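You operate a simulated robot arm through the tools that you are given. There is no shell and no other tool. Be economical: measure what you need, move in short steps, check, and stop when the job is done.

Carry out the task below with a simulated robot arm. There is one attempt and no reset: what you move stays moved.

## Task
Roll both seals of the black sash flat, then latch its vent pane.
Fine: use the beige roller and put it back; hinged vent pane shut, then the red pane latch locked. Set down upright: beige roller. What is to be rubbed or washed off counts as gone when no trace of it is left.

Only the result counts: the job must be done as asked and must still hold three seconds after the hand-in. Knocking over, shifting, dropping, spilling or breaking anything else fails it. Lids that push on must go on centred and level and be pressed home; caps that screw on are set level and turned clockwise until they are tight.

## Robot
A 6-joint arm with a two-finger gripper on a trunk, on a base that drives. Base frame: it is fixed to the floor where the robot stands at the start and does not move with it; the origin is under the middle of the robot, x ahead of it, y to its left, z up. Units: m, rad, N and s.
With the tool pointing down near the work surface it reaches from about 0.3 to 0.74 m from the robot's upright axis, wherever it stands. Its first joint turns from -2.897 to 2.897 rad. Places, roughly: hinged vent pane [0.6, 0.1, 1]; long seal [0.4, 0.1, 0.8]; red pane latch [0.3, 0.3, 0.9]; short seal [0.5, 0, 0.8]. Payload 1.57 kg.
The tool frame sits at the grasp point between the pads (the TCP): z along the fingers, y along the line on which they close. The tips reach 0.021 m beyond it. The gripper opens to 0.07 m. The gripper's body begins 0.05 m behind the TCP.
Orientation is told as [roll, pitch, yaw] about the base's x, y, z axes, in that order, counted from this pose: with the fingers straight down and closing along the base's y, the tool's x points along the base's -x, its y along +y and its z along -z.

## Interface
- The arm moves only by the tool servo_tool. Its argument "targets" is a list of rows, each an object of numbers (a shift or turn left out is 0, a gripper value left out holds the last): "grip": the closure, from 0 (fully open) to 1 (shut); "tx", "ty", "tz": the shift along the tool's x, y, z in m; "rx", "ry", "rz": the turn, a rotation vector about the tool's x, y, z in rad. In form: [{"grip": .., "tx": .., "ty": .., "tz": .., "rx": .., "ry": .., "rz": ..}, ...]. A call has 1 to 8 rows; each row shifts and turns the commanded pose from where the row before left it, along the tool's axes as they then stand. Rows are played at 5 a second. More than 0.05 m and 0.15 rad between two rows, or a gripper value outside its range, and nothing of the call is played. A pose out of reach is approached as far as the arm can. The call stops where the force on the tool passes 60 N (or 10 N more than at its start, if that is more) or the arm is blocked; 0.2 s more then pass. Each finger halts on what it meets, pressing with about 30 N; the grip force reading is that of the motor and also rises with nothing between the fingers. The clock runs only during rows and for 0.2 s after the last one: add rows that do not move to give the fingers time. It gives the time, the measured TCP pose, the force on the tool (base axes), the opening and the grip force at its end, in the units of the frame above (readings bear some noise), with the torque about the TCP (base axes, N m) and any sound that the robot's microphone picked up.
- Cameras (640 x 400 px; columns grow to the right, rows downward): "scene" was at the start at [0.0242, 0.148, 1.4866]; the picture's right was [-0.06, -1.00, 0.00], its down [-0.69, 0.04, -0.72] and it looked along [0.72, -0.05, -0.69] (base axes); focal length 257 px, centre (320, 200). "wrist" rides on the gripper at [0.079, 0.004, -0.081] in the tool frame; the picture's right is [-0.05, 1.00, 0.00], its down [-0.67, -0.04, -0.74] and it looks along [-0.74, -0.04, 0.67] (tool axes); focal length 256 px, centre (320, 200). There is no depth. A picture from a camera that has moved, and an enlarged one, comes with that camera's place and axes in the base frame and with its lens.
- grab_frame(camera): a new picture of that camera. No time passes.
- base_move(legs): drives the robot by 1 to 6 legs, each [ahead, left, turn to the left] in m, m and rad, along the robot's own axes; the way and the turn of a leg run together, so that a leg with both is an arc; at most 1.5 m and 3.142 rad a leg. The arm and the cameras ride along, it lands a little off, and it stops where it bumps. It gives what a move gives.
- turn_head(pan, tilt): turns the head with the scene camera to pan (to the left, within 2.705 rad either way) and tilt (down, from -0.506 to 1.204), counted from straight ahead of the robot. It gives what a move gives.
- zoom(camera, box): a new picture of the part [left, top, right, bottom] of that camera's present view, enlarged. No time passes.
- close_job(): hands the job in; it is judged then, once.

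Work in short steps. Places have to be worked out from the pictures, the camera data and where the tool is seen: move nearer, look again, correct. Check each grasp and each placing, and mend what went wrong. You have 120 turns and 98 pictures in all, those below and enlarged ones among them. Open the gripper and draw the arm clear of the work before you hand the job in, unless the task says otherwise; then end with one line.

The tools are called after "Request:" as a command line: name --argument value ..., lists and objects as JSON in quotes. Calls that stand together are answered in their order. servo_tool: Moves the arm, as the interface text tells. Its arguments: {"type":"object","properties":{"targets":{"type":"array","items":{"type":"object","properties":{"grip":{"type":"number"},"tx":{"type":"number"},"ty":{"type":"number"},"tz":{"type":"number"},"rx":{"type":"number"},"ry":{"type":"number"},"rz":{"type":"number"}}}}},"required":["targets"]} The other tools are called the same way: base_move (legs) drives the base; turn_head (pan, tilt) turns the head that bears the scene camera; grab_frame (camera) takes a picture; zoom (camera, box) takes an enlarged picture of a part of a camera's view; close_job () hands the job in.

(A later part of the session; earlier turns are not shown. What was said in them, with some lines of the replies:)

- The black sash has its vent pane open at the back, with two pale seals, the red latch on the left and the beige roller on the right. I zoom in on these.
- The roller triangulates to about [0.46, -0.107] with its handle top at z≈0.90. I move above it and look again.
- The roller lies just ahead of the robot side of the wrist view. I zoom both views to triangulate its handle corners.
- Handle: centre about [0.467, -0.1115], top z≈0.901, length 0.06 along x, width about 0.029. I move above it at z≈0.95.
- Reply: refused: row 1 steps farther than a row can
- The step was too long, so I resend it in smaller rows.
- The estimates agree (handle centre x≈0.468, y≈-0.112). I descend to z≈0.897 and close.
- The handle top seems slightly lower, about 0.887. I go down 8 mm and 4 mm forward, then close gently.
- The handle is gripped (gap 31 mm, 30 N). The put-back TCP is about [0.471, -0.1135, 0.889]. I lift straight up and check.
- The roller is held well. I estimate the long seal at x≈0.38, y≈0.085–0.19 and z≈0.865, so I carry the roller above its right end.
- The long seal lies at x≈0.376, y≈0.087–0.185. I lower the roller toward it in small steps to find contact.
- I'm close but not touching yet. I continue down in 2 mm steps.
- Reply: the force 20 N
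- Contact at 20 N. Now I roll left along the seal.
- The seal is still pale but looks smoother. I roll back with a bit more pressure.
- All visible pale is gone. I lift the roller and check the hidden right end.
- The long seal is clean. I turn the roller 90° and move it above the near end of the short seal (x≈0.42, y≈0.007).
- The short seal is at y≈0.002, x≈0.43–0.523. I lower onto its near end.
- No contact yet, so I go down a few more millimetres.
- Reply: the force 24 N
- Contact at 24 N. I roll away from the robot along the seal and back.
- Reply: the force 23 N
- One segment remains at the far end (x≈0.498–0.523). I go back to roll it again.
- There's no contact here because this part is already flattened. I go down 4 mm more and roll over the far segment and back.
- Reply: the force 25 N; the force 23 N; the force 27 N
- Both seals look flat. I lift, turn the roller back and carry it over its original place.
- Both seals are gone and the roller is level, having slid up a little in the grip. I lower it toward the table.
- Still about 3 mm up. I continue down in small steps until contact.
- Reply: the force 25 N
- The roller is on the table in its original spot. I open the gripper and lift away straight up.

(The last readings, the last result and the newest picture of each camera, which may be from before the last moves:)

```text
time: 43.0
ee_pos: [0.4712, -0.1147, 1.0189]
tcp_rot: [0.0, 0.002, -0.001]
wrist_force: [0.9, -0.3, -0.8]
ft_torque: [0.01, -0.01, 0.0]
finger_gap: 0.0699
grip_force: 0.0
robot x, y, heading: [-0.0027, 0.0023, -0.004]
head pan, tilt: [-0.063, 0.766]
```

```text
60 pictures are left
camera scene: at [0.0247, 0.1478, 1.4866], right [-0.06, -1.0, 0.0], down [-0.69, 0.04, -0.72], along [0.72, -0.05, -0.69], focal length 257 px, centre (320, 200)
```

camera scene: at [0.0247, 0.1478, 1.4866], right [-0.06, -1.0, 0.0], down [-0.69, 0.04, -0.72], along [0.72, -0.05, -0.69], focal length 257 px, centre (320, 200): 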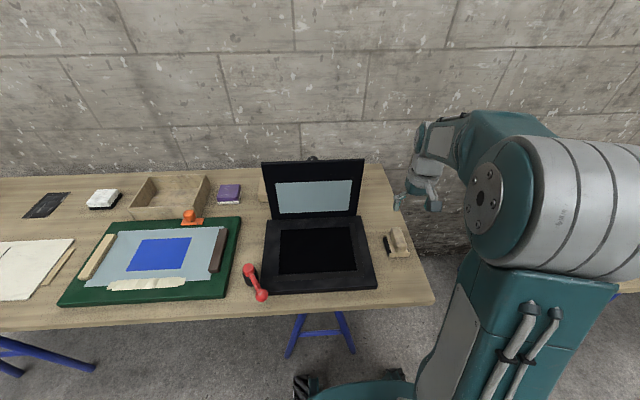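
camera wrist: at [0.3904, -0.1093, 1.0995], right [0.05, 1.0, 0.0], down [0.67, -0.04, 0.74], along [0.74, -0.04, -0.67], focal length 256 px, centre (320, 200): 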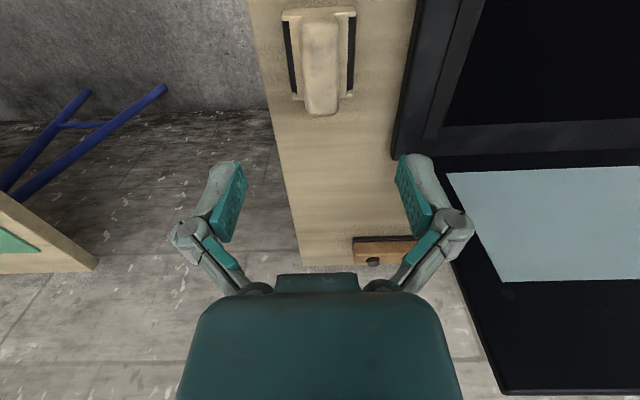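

The roller stands back in place. The pane stands upright, with its top edge at x≈0.588, z≈1.087 and y from -0.01 to 0.26, and a knob behind it near y≈0.13. I rise with closed fingers to go over and behind it and look.

Request:
servo_tool --targets '[{"grip": 1, "tz": -0.045}, {"tz": -0.045}, {"tz": -0.045}, {"tz": -0.02, "tx": -0.03, "ty": 0.03}, {"tx": -0.03, "ty": 0.035}, {"tx": -0.02, "ty": 0.04}, {"ty": 0.04}, {}]'

Request:
grab_frame --camera "wrist"

Request:
zoom --camera "scene" --box '[240, 80, 440, 240]'

```text
time: 44.8
ee_pos: [0.5521, 0.032, 1.1752]
tcp_rot: [-0.001, 0.001, 0.0]
wrist_force: [-0.5, -0.2, 0.0]
ft_torque: [0.04, -0.04, 0.0]
finger_gap: 0.0
grip_force: 29.0
robot x, y, heading: [0.0023, 0.0051, -0.001]
head pan, tilt: [-0.063, 0.766]
```

```text
59 pictures are left
camera wrist: at [0.4715, 0.037, 1.2547], right [0.05, 1.0, 0.0], down [0.67, -0.04, 0.74], along [0.74, -0.04, -0.67], focal length 256 px, centre (320, 200)
```

wrist: 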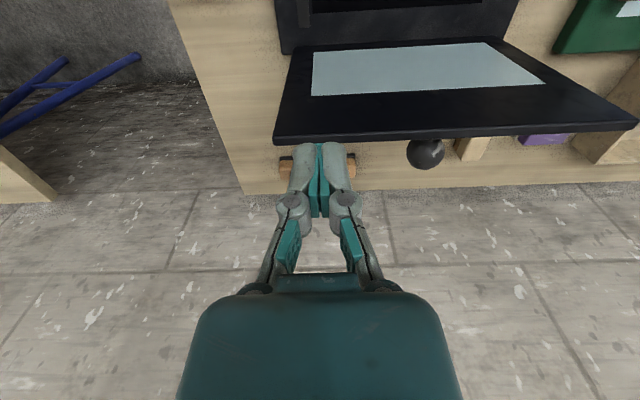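

```text
2.50 times, centred on (340, 160) of scene
camera zoom: at [0.025, 0.1485, 1.4865], right [-0.06, -1.0, 0.0], down [-0.69, 0.04, -0.72], along [0.72, -0.05, -0.69], focal length 644 px, centre (270, 300)
```

zoom: 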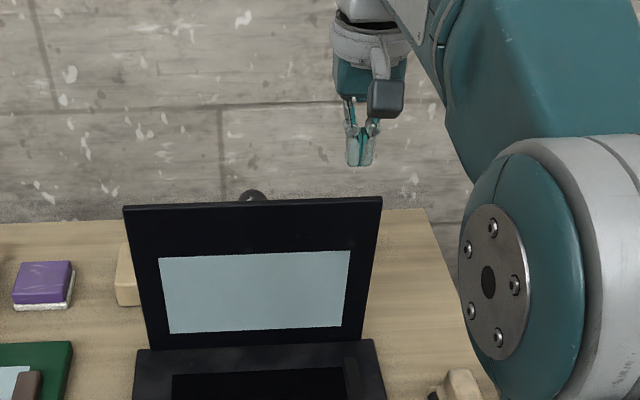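

The pane is vertical at x≈0.585, with its knob at [0.625, 0.128, ~1.06]. I go behind it at y≈0.07, lower to z≈1.07, then push gently toward the robot.

Request:
servo_tool --targets '[{"tx": -0.03, "ty": 0.015}, {"tx": -0.03, "ty": 0.015}, {"tx": -0.028, "ty": 0.008}, {"tz": 0.04}, {"tz": 0.04}, {"tz": 0.025}, {}]'

Request:
zoom --camera "scene" --box '[240, 80, 440, 240]'

Request:
grab_frame --camera "wrist"

```text
time: 46.4
ee_pos: [0.6383, 0.0705, 1.0672]
tcp_rot: [-0.002, 0.001, 0.002]
wrist_force: [-0.2, 0.6, -0.7]
ft_torque: [0.01, 0.02, -0.02]
finger_gap: 0.0
grip_force: 28.7
robot x, y, heading: [-0.0016, 0.0, -0.003]
head pan, tilt: [-0.063, 0.766]
```

```text
2.50 times, centred on (340, 160) of scene
camera zoom: at [0.0255, 0.1486, 1.4865], right [-0.06, -1.0, 0.0], down [-0.69, 0.04, -0.72], along [0.72, -0.05, -0.69], focal length 644 px, centre (270, 300)
```

zoom: 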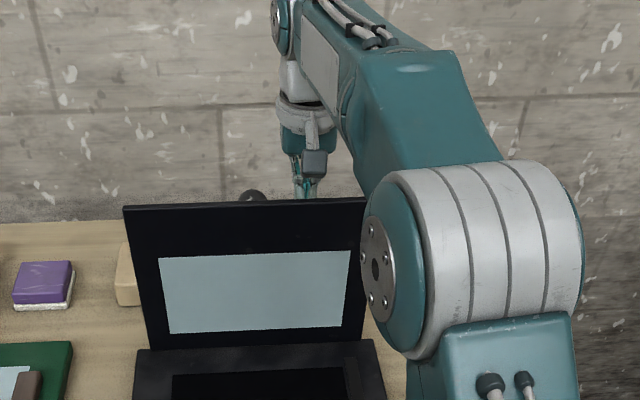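

```text
56 pictures are left
camera wrist: at [0.558, 0.0751, 1.147], right [0.05, 1.0, 0.0], down [0.67, -0.03, 0.74], along [0.74, -0.04, -0.67], focal length 256 px, centre (320, 200)
```

wrist: 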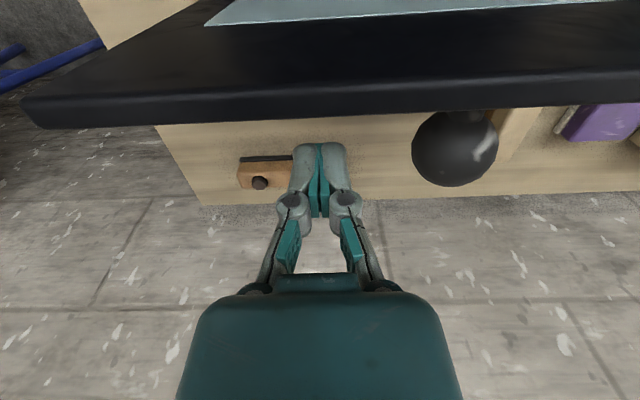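

The fingers are behind the pane, clear of the knob. I push toward the robot.

Request:
servo_tool --targets '[{"tx": 0.015}, {"tx": 0.015}, {"tx": 0.01}, {"tx": 0.01}, {"tx": 0.01}, {"tx": 0.01}, {}]'

Request:
zoom --camera "scene" --box '[240, 100, 440, 260]'

```text
time: 48.0
ee_pos: [0.5687, 0.0694, 1.0669]
tcp_rot: [-0.001, 0.002, 0.001]
wrist_force: [0.8, -0.9, 0.7]
ft_torque: [0.01, -0.03, 0.01]
finger_gap: 0.006
grip_force: 28.5
robot x, y, heading: [0.0018, 0.001, 0.002]
head pan, tilt: [-0.063, 0.766]
```

```text
2.50 times, centred on (340, 180) of scene
camera zoom: at [0.0252, 0.1486, 1.4865], right [-0.06, -1.0, 0.0], down [-0.69, 0.04, -0.72], along [0.72, -0.05, -0.69], focal length 644 px, centre (270, 250)
```

zoom: 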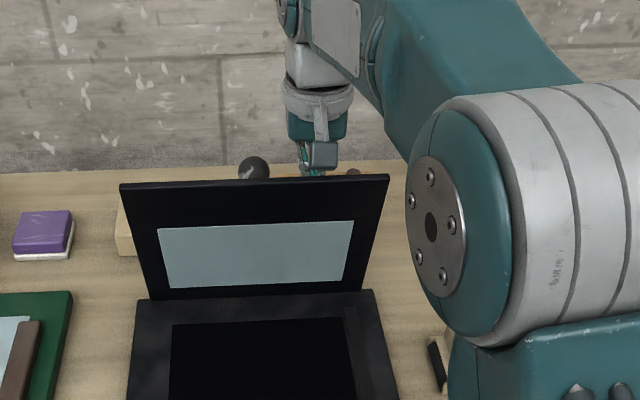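

The pane moves freely with my push. I follow its arc forward and down.

Request:
servo_tool --targets '[{"tx": 0.01, "tz": 0.008}, {"tx": 0.021, "tz": 0.006}, {"tx": 0.021, "tz": 0.007}, {"tx": 0.019, "tz": 0.012}, {"tx": 0.019, "tz": 0.012}, {}]'

Request:
zoom --camera "scene" --box '[220, 120, 440, 300]'

Request:
grab_frame --camera "wrist"

```text
time: 49.4
ee_pos: [0.4798, 0.0686, 1.0228]
tcp_rot: [-0.002, 0.002, 0.001]
wrist_force: [0.3, -0.2, 0.2]
ft_torque: [-0.02, -0.01, 0.0]
finger_gap: 0.0
grip_force: 28.8
robot x, y, heading: [-0.0004, -0.0003, -0.001]
head pan, tilt: [-0.063, 0.766]
```

```text
2.22 times, centred on (330, 210) of scene
camera zoom: at [0.0246, 0.1486, 1.4865], right [-0.06, -1.0, 0.0], down [-0.69, 0.04, -0.72], along [0.72, -0.05, -0.69], focal length 572 px, centre (298, 178)
```

zoom: 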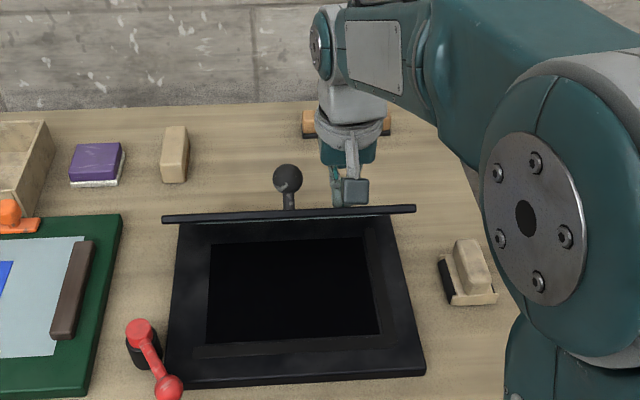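

```text
53 pictures are left
camera wrist: at [0.3995, 0.0739, 1.103], right [0.05, 1.0, 0.0], down [0.67, -0.03, 0.74], along [0.74, -0.04, -0.67], focal length 256 px, centre (320, 200)
```

wrist: 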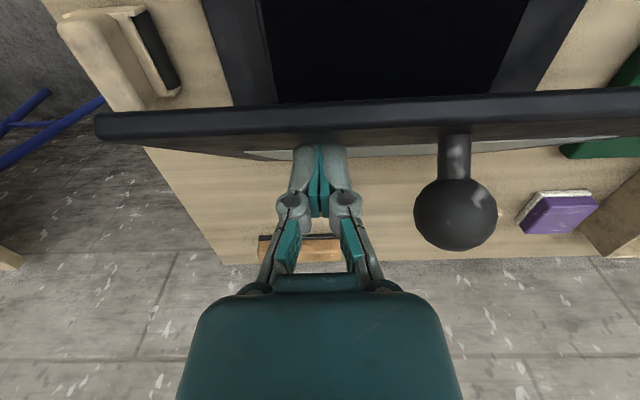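

The pane is at about 45° and under control. I continue down the arc.

Request:
servo_tool --targets '[{"tx": 0.016, "tz": 0.016}, {"tx": 0.016, "tz": 0.017}, {"tx": 0.01, "tz": 0.02}, {"tx": 0.01, "tz": 0.02}, {}]'

Request:
zoom --camera "scene" --box '[220, 120, 440, 300]'

```text
time: 50.6
ee_pos: [0.4281, 0.0698, 0.9493]
tcp_rot: [-0.001, -0.001, 0.0]
wrist_force: [-0.2, 1.3, 0.8]
ft_torque: [0.02, 0.01, 0.01]
finger_gap: 0.0
grip_force: 28.5
robot x, y, heading: [0.0011, 0.0013, -0.001]
head pan, tilt: [-0.063, 0.766]
```

```text
2.22 times, centred on (330, 210) of scene
camera zoom: at [0.0245, 0.1486, 1.4865], right [-0.06, -1.0, 0.0], down [-0.69, 0.04, -0.72], along [0.72, -0.05, -0.69], focal length 572 px, centre (298, 178)
```

zoom: 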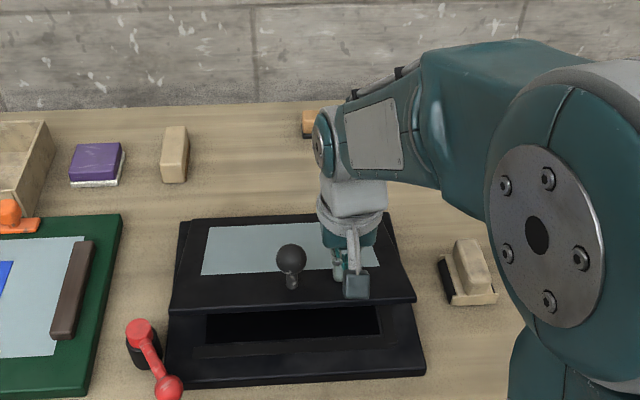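

Nearly closed. I push straight down in small steps until firm contact.

Request:
servo_tool --targets '[{"tx": 0.006, "tz": 0.015}, {"tx": 0.003, "tz": 0.015}, {"tz": 0.008}, {"tz": 0.004}, {}]'

Request:
zoom --camera "scene" --box '[220, 120, 440, 300]'

```text
time: 51.8
ee_pos: [0.42, 0.07, 0.9069]
tcp_rot: [-0.002, 0.0, -0.001]
wrist_force: [0.9, 0.0, 0.2]
ft_torque: [0.05, 0.03, 0.03]
finger_gap: 0.0
grip_force: 28.0
robot x, y, heading: [0.0005, 0.0005, 0.001]
head pan, tilt: [-0.063, 0.766]
```

```text
2.22 times, centred on (330, 210) of scene
camera zoom: at [0.0246, 0.1487, 1.4865], right [-0.06, -1.0, 0.0], down [-0.69, 0.04, -0.72], along [0.72, -0.05, -0.69], focal length 572 px, centre (298, 178)
```

zoom: 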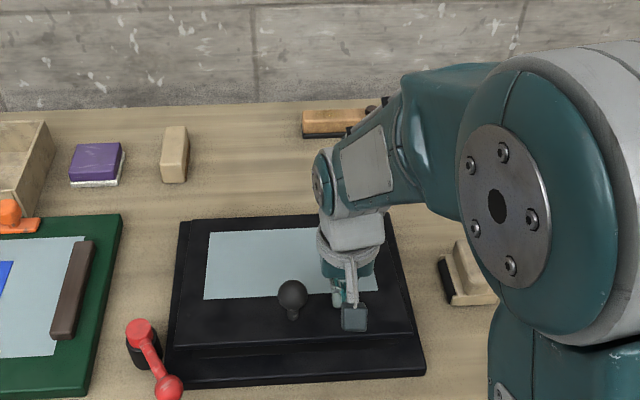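

Request:
servo_tool --targets '[{"tz": 0.003}, {"tz": 0.003}, {"tz": 0.003}, {"tz": 0.003}, {}]'

Request:
zoom --camera "scene" --box '[220, 160, 400, 300]'

```text
time: 53.0
ee_pos: [0.419, 0.0709, 0.8943]
tcp_rot: [-0.002, 0.003, 0.0]
wrist_force: [-0.9, -0.6, 1.1]
ft_torque: [-0.01, -0.03, 0.02]
finger_gap: 0.0
grip_force: 28.9
robot x, y, heading: [0.0013, 0.0009, -0.001]
head pan, tilt: [-0.063, 0.766]
```

```text
2.86 times, centred on (310, 230) of scene
camera zoom: at [0.0246, 0.1486, 1.4865], right [-0.06, -1.0, 0.0], down [-0.69, 0.04, -0.72], along [0.72, -0.05, -0.69], focal length 735 px, centre (349, 114)
```

zoom: 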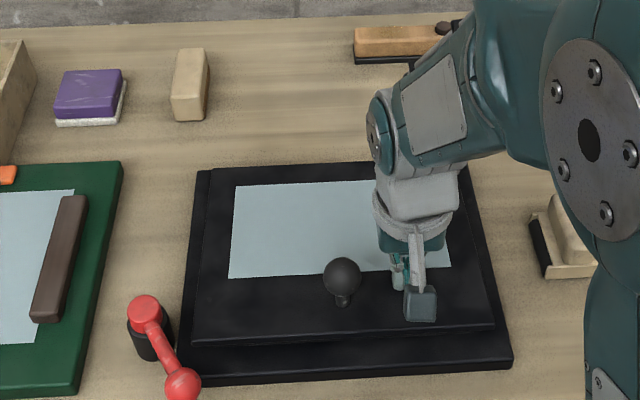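

Still moving down without resistance. I continue.

Request:
servo_tool --targets '[{"tz": 0.002}, {"tz": 0.002}, {"tz": 0.002}, {"tz": 0.002}, {"tz": 0.002}, {}]'

Request:
zoom --camera "scene" --box '[220, 160, 400, 300]'

```text
time: 54.4
ee_pos: [0.417, 0.0691, 0.8844]
tcp_rot: [-0.003, 0.001, 0.001]
wrist_force: [0.6, -0.5, 1.2]
ft_torque: [0.01, 0.0, -0.03]
finger_gap: 0.0001
grip_force: 28.6
robot x, y, heading: [0.0011, -0.0012, -0.006]
head pan, tilt: [-0.063, 0.766]
```

```text
2.86 times, centred on (310, 230) of scene
camera zoom: at [0.0247, 0.1486, 1.4865], right [-0.06, -1.0, 0.0], down [-0.69, 0.04, -0.72], along [0.72, -0.05, -0.69], focal length 735 px, centre (349, 114)
```

zoom: 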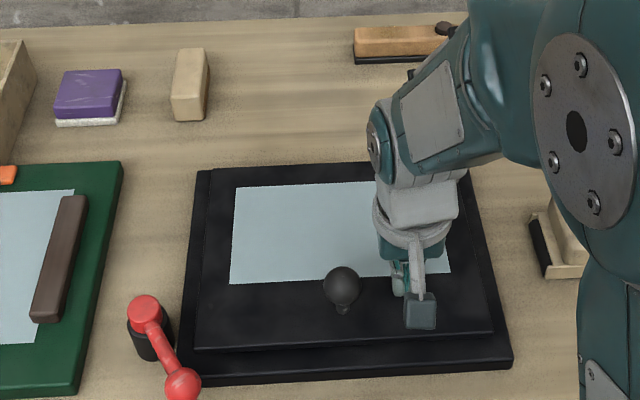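

It's still descending, with the front edge getting closer. I keep going.

Request:
servo_tool --targets '[{"tz": 0.002}, {"tz": 0.002}, {"tz": 0.002}, {"tz": 0.002}, {"tz": 0.002}, {}]'

```text
time: 55.8
ee_pos: [0.4178, 0.0698, 0.8754]
tcp_rot: [0.0, 0.0, 0.002]
wrist_force: [0.1, 0.1, 0.7]
ft_torque: [0.02, 0.0, 0.02]
finger_gap: 0.006
grip_force: 28.6
robot x, y, heading: [-0.0015, -0.0006, 0.001]
head pan, tilt: [-0.063, 0.766]
```

Request:
servo_tool --targets '[{"tz": 0.002}, {"tz": 0.002}, {"tz": 0.002}, {"tz": 0.002}, {}]'

Request:
zoom --camera "scene" --box '[220, 160, 400, 300]'

```text
time: 56.6
ee_pos: [0.4185, 0.0688, 0.8746]
tcp_rot: [0.001, -0.004, -0.001]
wrist_force: [-14.4, -2.8, 28.4]
ft_torque: [-0.07, 0.4, 0.02]
finger_gap: 0.0064
grip_force: 28.6
robot x, y, heading: [-0.0037, -0.0002, 0.006]
head pan, tilt: [-0.063, 0.766]
stopped in row 3: the force on the tool passed its limit at 64 N (the readings are from after the stop); the commanded pose is now the measured one
```

```text
2.86 times, centred on (310, 230) of scene
camera zoom: at [0.0219, 0.1477, 1.4868], right [-0.06, -1.0, 0.0], down [-0.69, 0.04, -0.72], along [0.72, -0.05, -0.69], focal length 735 px, centre (349, 114)
```

zoom: 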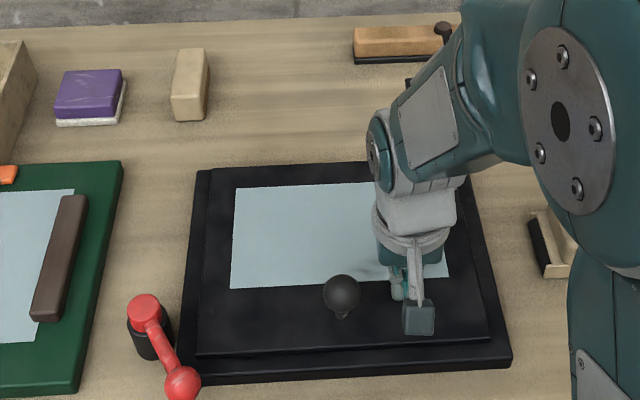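

Firm contact at 64 N and the pane is shut, with the sash unmoved. I lift clear of the pane and look at the latch from the wrist.

Request:
servo_tool --targets '[{"tz": -0.02}, {"tz": -0.04}, {"tz": -0.045}, {"tz": -0.045}, {"ty": 0.045}, {"ty": 0.045, "tx": 0.01}, {"ty": 0.045, "tx": 0.01}, {"ty": 0.04, "tx": 0.01}]'

Request:
grab_frame --camera "wrist"

Request:
zoom --camera "scene" --box '[220, 200, 380, 310]'

```text
time: 58.4
ee_pos: [0.3879, 0.2456, 1.0229]
tcp_rot: [0.0, -0.005, -0.001]
wrist_force: [0.3, 0.0, 0.4]
ft_torque: [0.01, 0.01, 0.03]
finger_gap: 0.0
grip_force: 28.7
robot x, y, heading: [-0.0016, -0.0024, -0.002]
head pan, tilt: [-0.063, 0.766]
```

```text
47 pictures are left
camera wrist: at [0.3078, 0.2499, 1.1033], right [0.05, 1.0, 0.0], down [0.66, -0.04, 0.75], along [0.75, -0.04, -0.66], focal length 256 px, centre (320, 200)
```

wrist: 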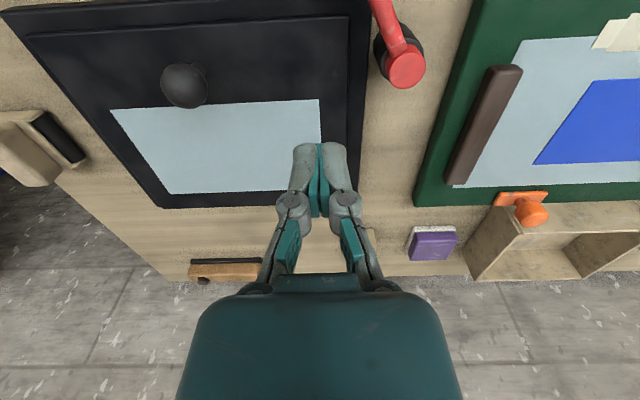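

```text
3.64 times, centred on (300, 255) of scene
camera zoom: at [0.0243, 0.1505, 1.4863], right [-0.06, -1.0, 0.0], down [-0.69, 0.04, -0.72], along [0.72, -0.05, -0.69], focal length 936 px, centre (393, 0)
```

zoom: 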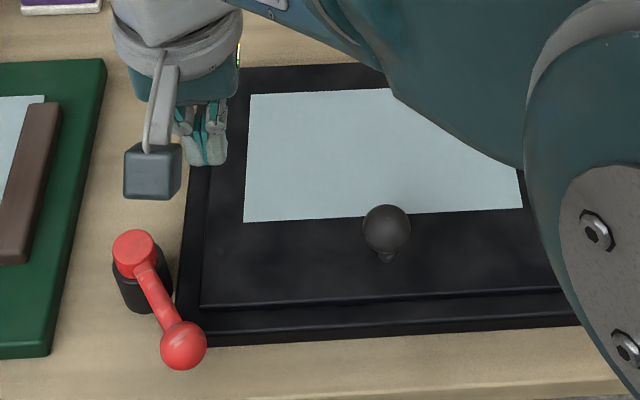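

Latch pivot is at [0.391, 0.31, 0.90] and the ball at about [0.319, 0.266]. I place the closed fingers on the robot side of the lever to swing it over the pane.

Request:
servo_tool --targets '[{"tx": 0.028, "ty": 0.031}, {"tx": 0.028, "ty": 0.03}, {"tz": 0.045}, {"tz": 0.04}, {"tz": 0.025}, {}]'

Request:
grab_frame --camera "wrist"

Request:
zoom --camera "scene" --box '[220, 220, 340, 310]'

```text
time: 59.8
ee_pos: [0.3323, 0.3057, 0.9099]
tcp_rot: [0.002, -0.005, 0.0]
wrist_force: [0.1, -0.2, -0.8]
ft_torque: [-0.01, 0.0, 0.02]
finger_gap: 0.0001
grip_force: 28.6
robot x, y, heading: [-0.0009, 0.0006, 0.003]
head pan, tilt: [-0.063, 0.766]
```

```text
45 pictures are left
camera wrist: at [0.252, 0.3108, 0.991], right [0.05, 1.0, 0.0], down [0.66, -0.04, 0.75], along [0.75, -0.04, -0.66], focal length 256 px, centre (320, 200)
```

wrist: 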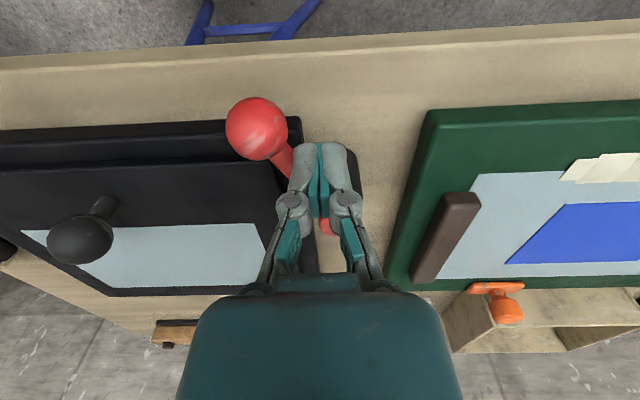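

```text
4.44 times, centred on (280, 265) of scene
camera zoom: at [0.0242, 0.15, 1.4864], right [-0.06, -1.0, 0.0], down [-0.69, 0.04, -0.72], along [0.72, -0.05, -0.69], focal length 1144 px, centre (498, -89)
```

zoom: 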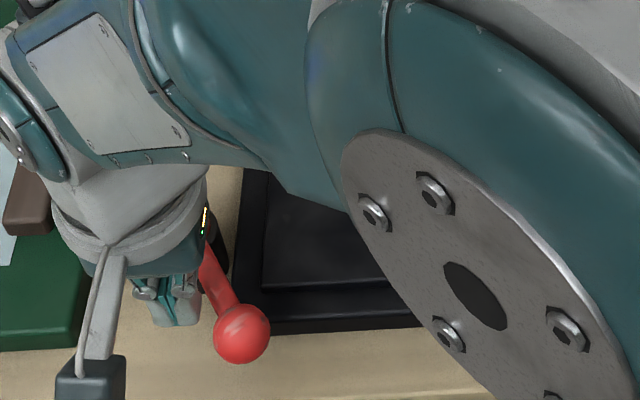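

The fingers are beside the lever. I lower so the tips go below the rod, then sweep around the pivot.

Request:
servo_tool --targets '[{"tz": 0.01}, {"tz": 0.006}, {}, {"tx": -0.0019, "ty": -0.011}, {"tx": -0.0034, "ty": -0.0095}, {"tx": -0.0051, "ty": -0.0088}, {"tx": -0.0065, "ty": -0.0077}, {}]'

Request:
grab_frame --camera "wrist"

```text
time: 61.6
ee_pos: [0.3497, 0.2683, 0.8977]
tcp_rot: [0.003, -0.009, 0.001]
wrist_force: [5.9, 9.7, 3.4]
ft_torque: [0.1, -0.11, 0.12]
finger_gap: 0.0
grip_force: 28.4
robot x, y, heading: [-0.0004, 0.0028, 0.001]
head pan, tilt: [-0.063, 0.766]
```

```text
43 pictures are left
camera wrist: at [0.2698, 0.274, 0.9767], right [0.05, 1.0, 0.0], down [0.66, -0.04, 0.75], along [0.75, -0.04, -0.66], focal length 256 px, centre (320, 200)
```

wrist: 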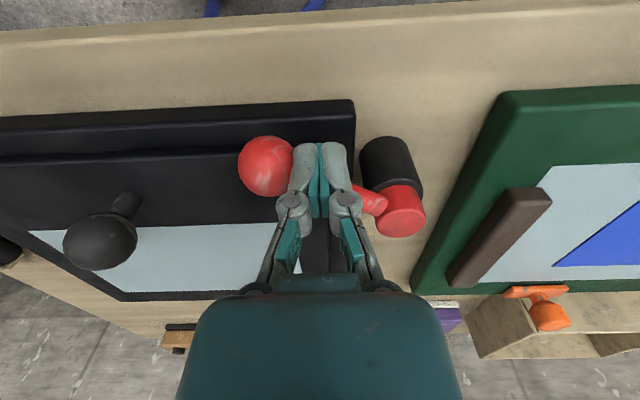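

The lever is turning with a moderate 11 N. I continue the arc.

Request:
servo_tool --targets '[{"tx": -0.0077, "ty": -0.0065}, {"tx": -0.0088, "ty": -0.0051}, {"tx": -0.0095, "ty": -0.0034}, {}]'

Request:
grab_frame --camera "wrist"

Request:
zoom --camera "scene" --box '[220, 220, 340, 310]'

```text
time: 62.6
ee_pos: [0.3755, 0.2525, 0.8972]
tcp_rot: [-0.001, -0.002, -0.001]
wrist_force: [0.1, 0.2, -0.5]
ft_torque: [-0.02, -0.06, 0.02]
finger_gap: 0.0
grip_force: 28.4
robot x, y, heading: [-0.0023, -0.0019, 0.0]
head pan, tilt: [-0.063, 0.766]
```

```text
42 pictures are left
camera wrist: at [0.2961, 0.2585, 0.9766], right [0.05, 1.0, 0.0], down [0.66, -0.03, 0.75], along [0.75, -0.04, -0.66], focal length 256 px, centre (320, 200)
```

wrist: 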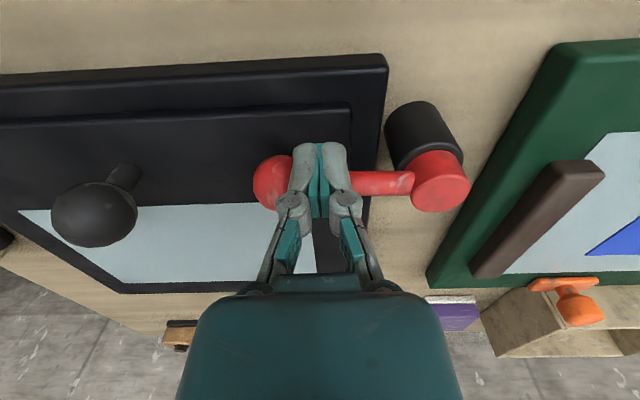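

```text
4.44 times, centred on (280, 265) of scene
camera zoom: at [0.0244, 0.1499, 1.4864], right [-0.06, -1.0, 0.0], down [-0.69, 0.04, -0.72], along [0.72, -0.05, -0.69], focal length 1144 px, centre (498, -89)
```

zoom: 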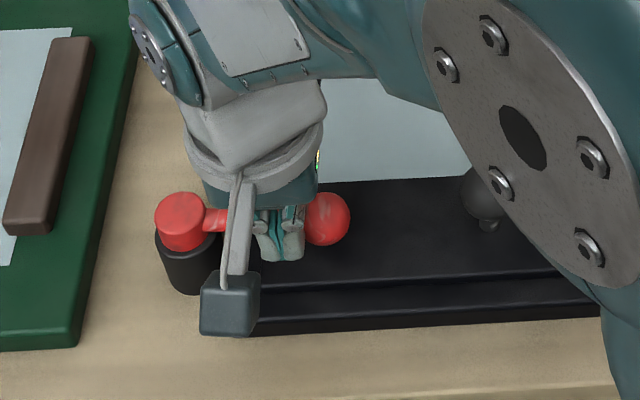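

The lever points over the pane (about -y) with no resistance now. I continue to feel for the end stop.

Request:
servo_tool --targets '[{"tx": -0.005, "ty": -0.001}, {"tx": -0.005, "ty": -0.0008}, {"tx": -0.005}, {}]'

Request:
grab_frame --camera "wrist"

```text
time: 63.6
ee_pos: [0.386, 0.2558, 0.8957]
tcp_rot: [-0.002, -0.001, 0.004]
wrist_force: [-50.8, 27.9, 8.5]
ft_torque: [0.17, 0.91, 0.15]
finger_gap: 0.0062
grip_force: 28.7
robot x, y, heading: [0.0007, 0.0006, 0.006]
head pan, tilt: [-0.063, 0.766]
```

```text
40 pictures are left
camera wrist: at [0.3059, 0.2607, 0.977], right [0.05, 1.0, 0.0], down [0.67, -0.03, 0.75], along [0.74, -0.04, -0.67], focal length 256 px, centre (320, 200)
```

wrist: 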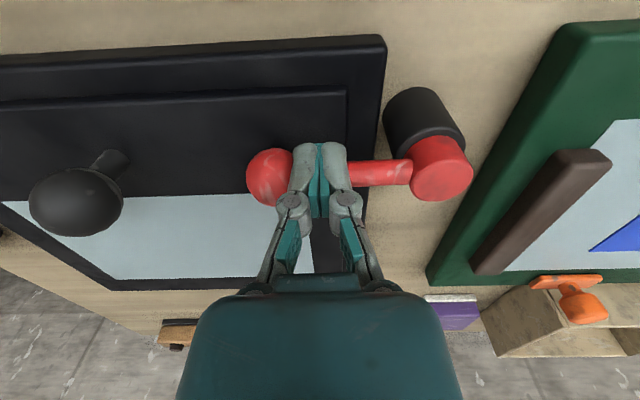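

The lever has reached its hard stop at about 58 N, so it's locked. I back off, lift clear and check.

Request:
servo_tool --targets '[{"tx": 0.01}, {"tx": 0.02}, {"tz": -0.04}, {"tz": -0.045}, {"tz": -0.045}, {"tz": -0.045}, {"grip": 0, "ty": -0.04}, {"ty": -0.045}]'

Request:
servo_tool --targets '[{"ty": -0.05}, {"ty": -0.05}, {"ty": -0.05}, {"ty": -0.05}, {"ty": -0.05}, {"ty": -0.04}, {}]'

Request:
grab_frame --camera "scene"

Request:
zoom --camera "scene" --box '[230, 180, 430, 310]'

```text
time: 65.4
ee_pos: [0.3614, 0.1651, 1.0719]
tcp_rot: [0.001, -0.006, 0.0]
wrist_force: [-0.1, -0.3, -1.0]
ft_torque: [-0.02, -0.03, 0.0]
finger_gap: 0.07
grip_force: 0.0
robot x, y, heading: [0.0012, -0.0001, 0.005]
head pan, tilt: [-0.063, 0.766]
```

```text
time: 67.0
ee_pos: [0.3608, -0.1251, 1.0725]
tcp_rot: [0.001, -0.004, 0.0]
wrist_force: [0.0, 0.5, 0.3]
ft_torque: [0.01, -0.01, 0.01]
finger_gap: 0.07
grip_force: 0.0
robot x, y, heading: [-0.0004, 0.0015, 0.002]
head pan, tilt: [-0.063, 0.766]
```

```text
39 pictures are left
camera scene: at [0.0239, 0.1475, 1.4866], right [-0.06, -1.0, 0.0], down [-0.69, 0.04, -0.72], along [0.72, -0.05, -0.69], focal length 257 px, centre (320, 200)
```

scene: 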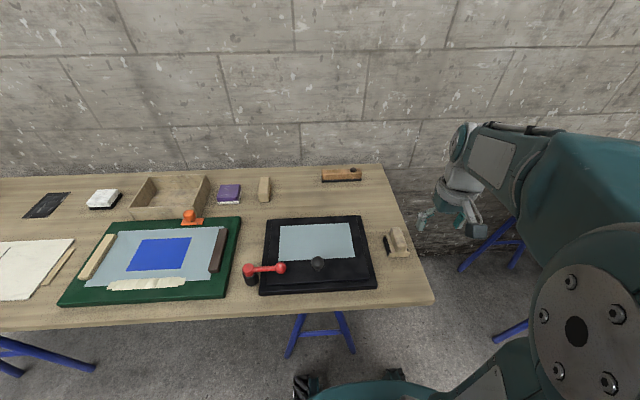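

```text
3.08 times, centred on (330, 245) of scene
camera zoom: at [0.0239, 0.1475, 1.4866], right [-0.06, -1.0, 0.0], down [-0.69, 0.04, -0.72], along [0.72, -0.05, -0.69], focal length 792 px, centre (289, 62)
```

zoom: 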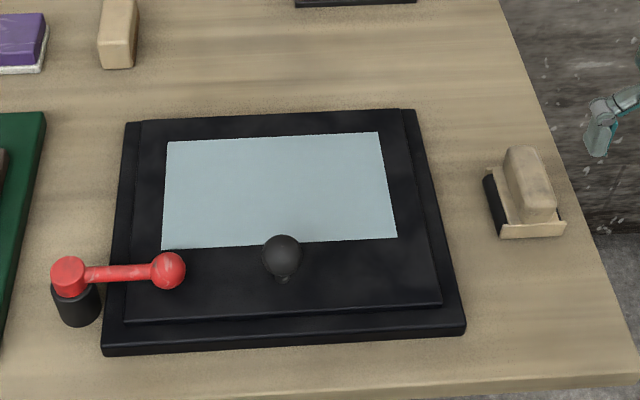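

The pane is shut flat, the latch is turned across it to its stop, the roller stands back in place, and both seals showed no pale trace before I closed the pane. I'm handing in.

Request:
close_job

```text
The job is handed in.
```

I rolled both seals of the black sash flat, put the beige roller back upright in its place, shut the vent pane and turned the red latch to its stop; the job is handed in, result not yet reported.
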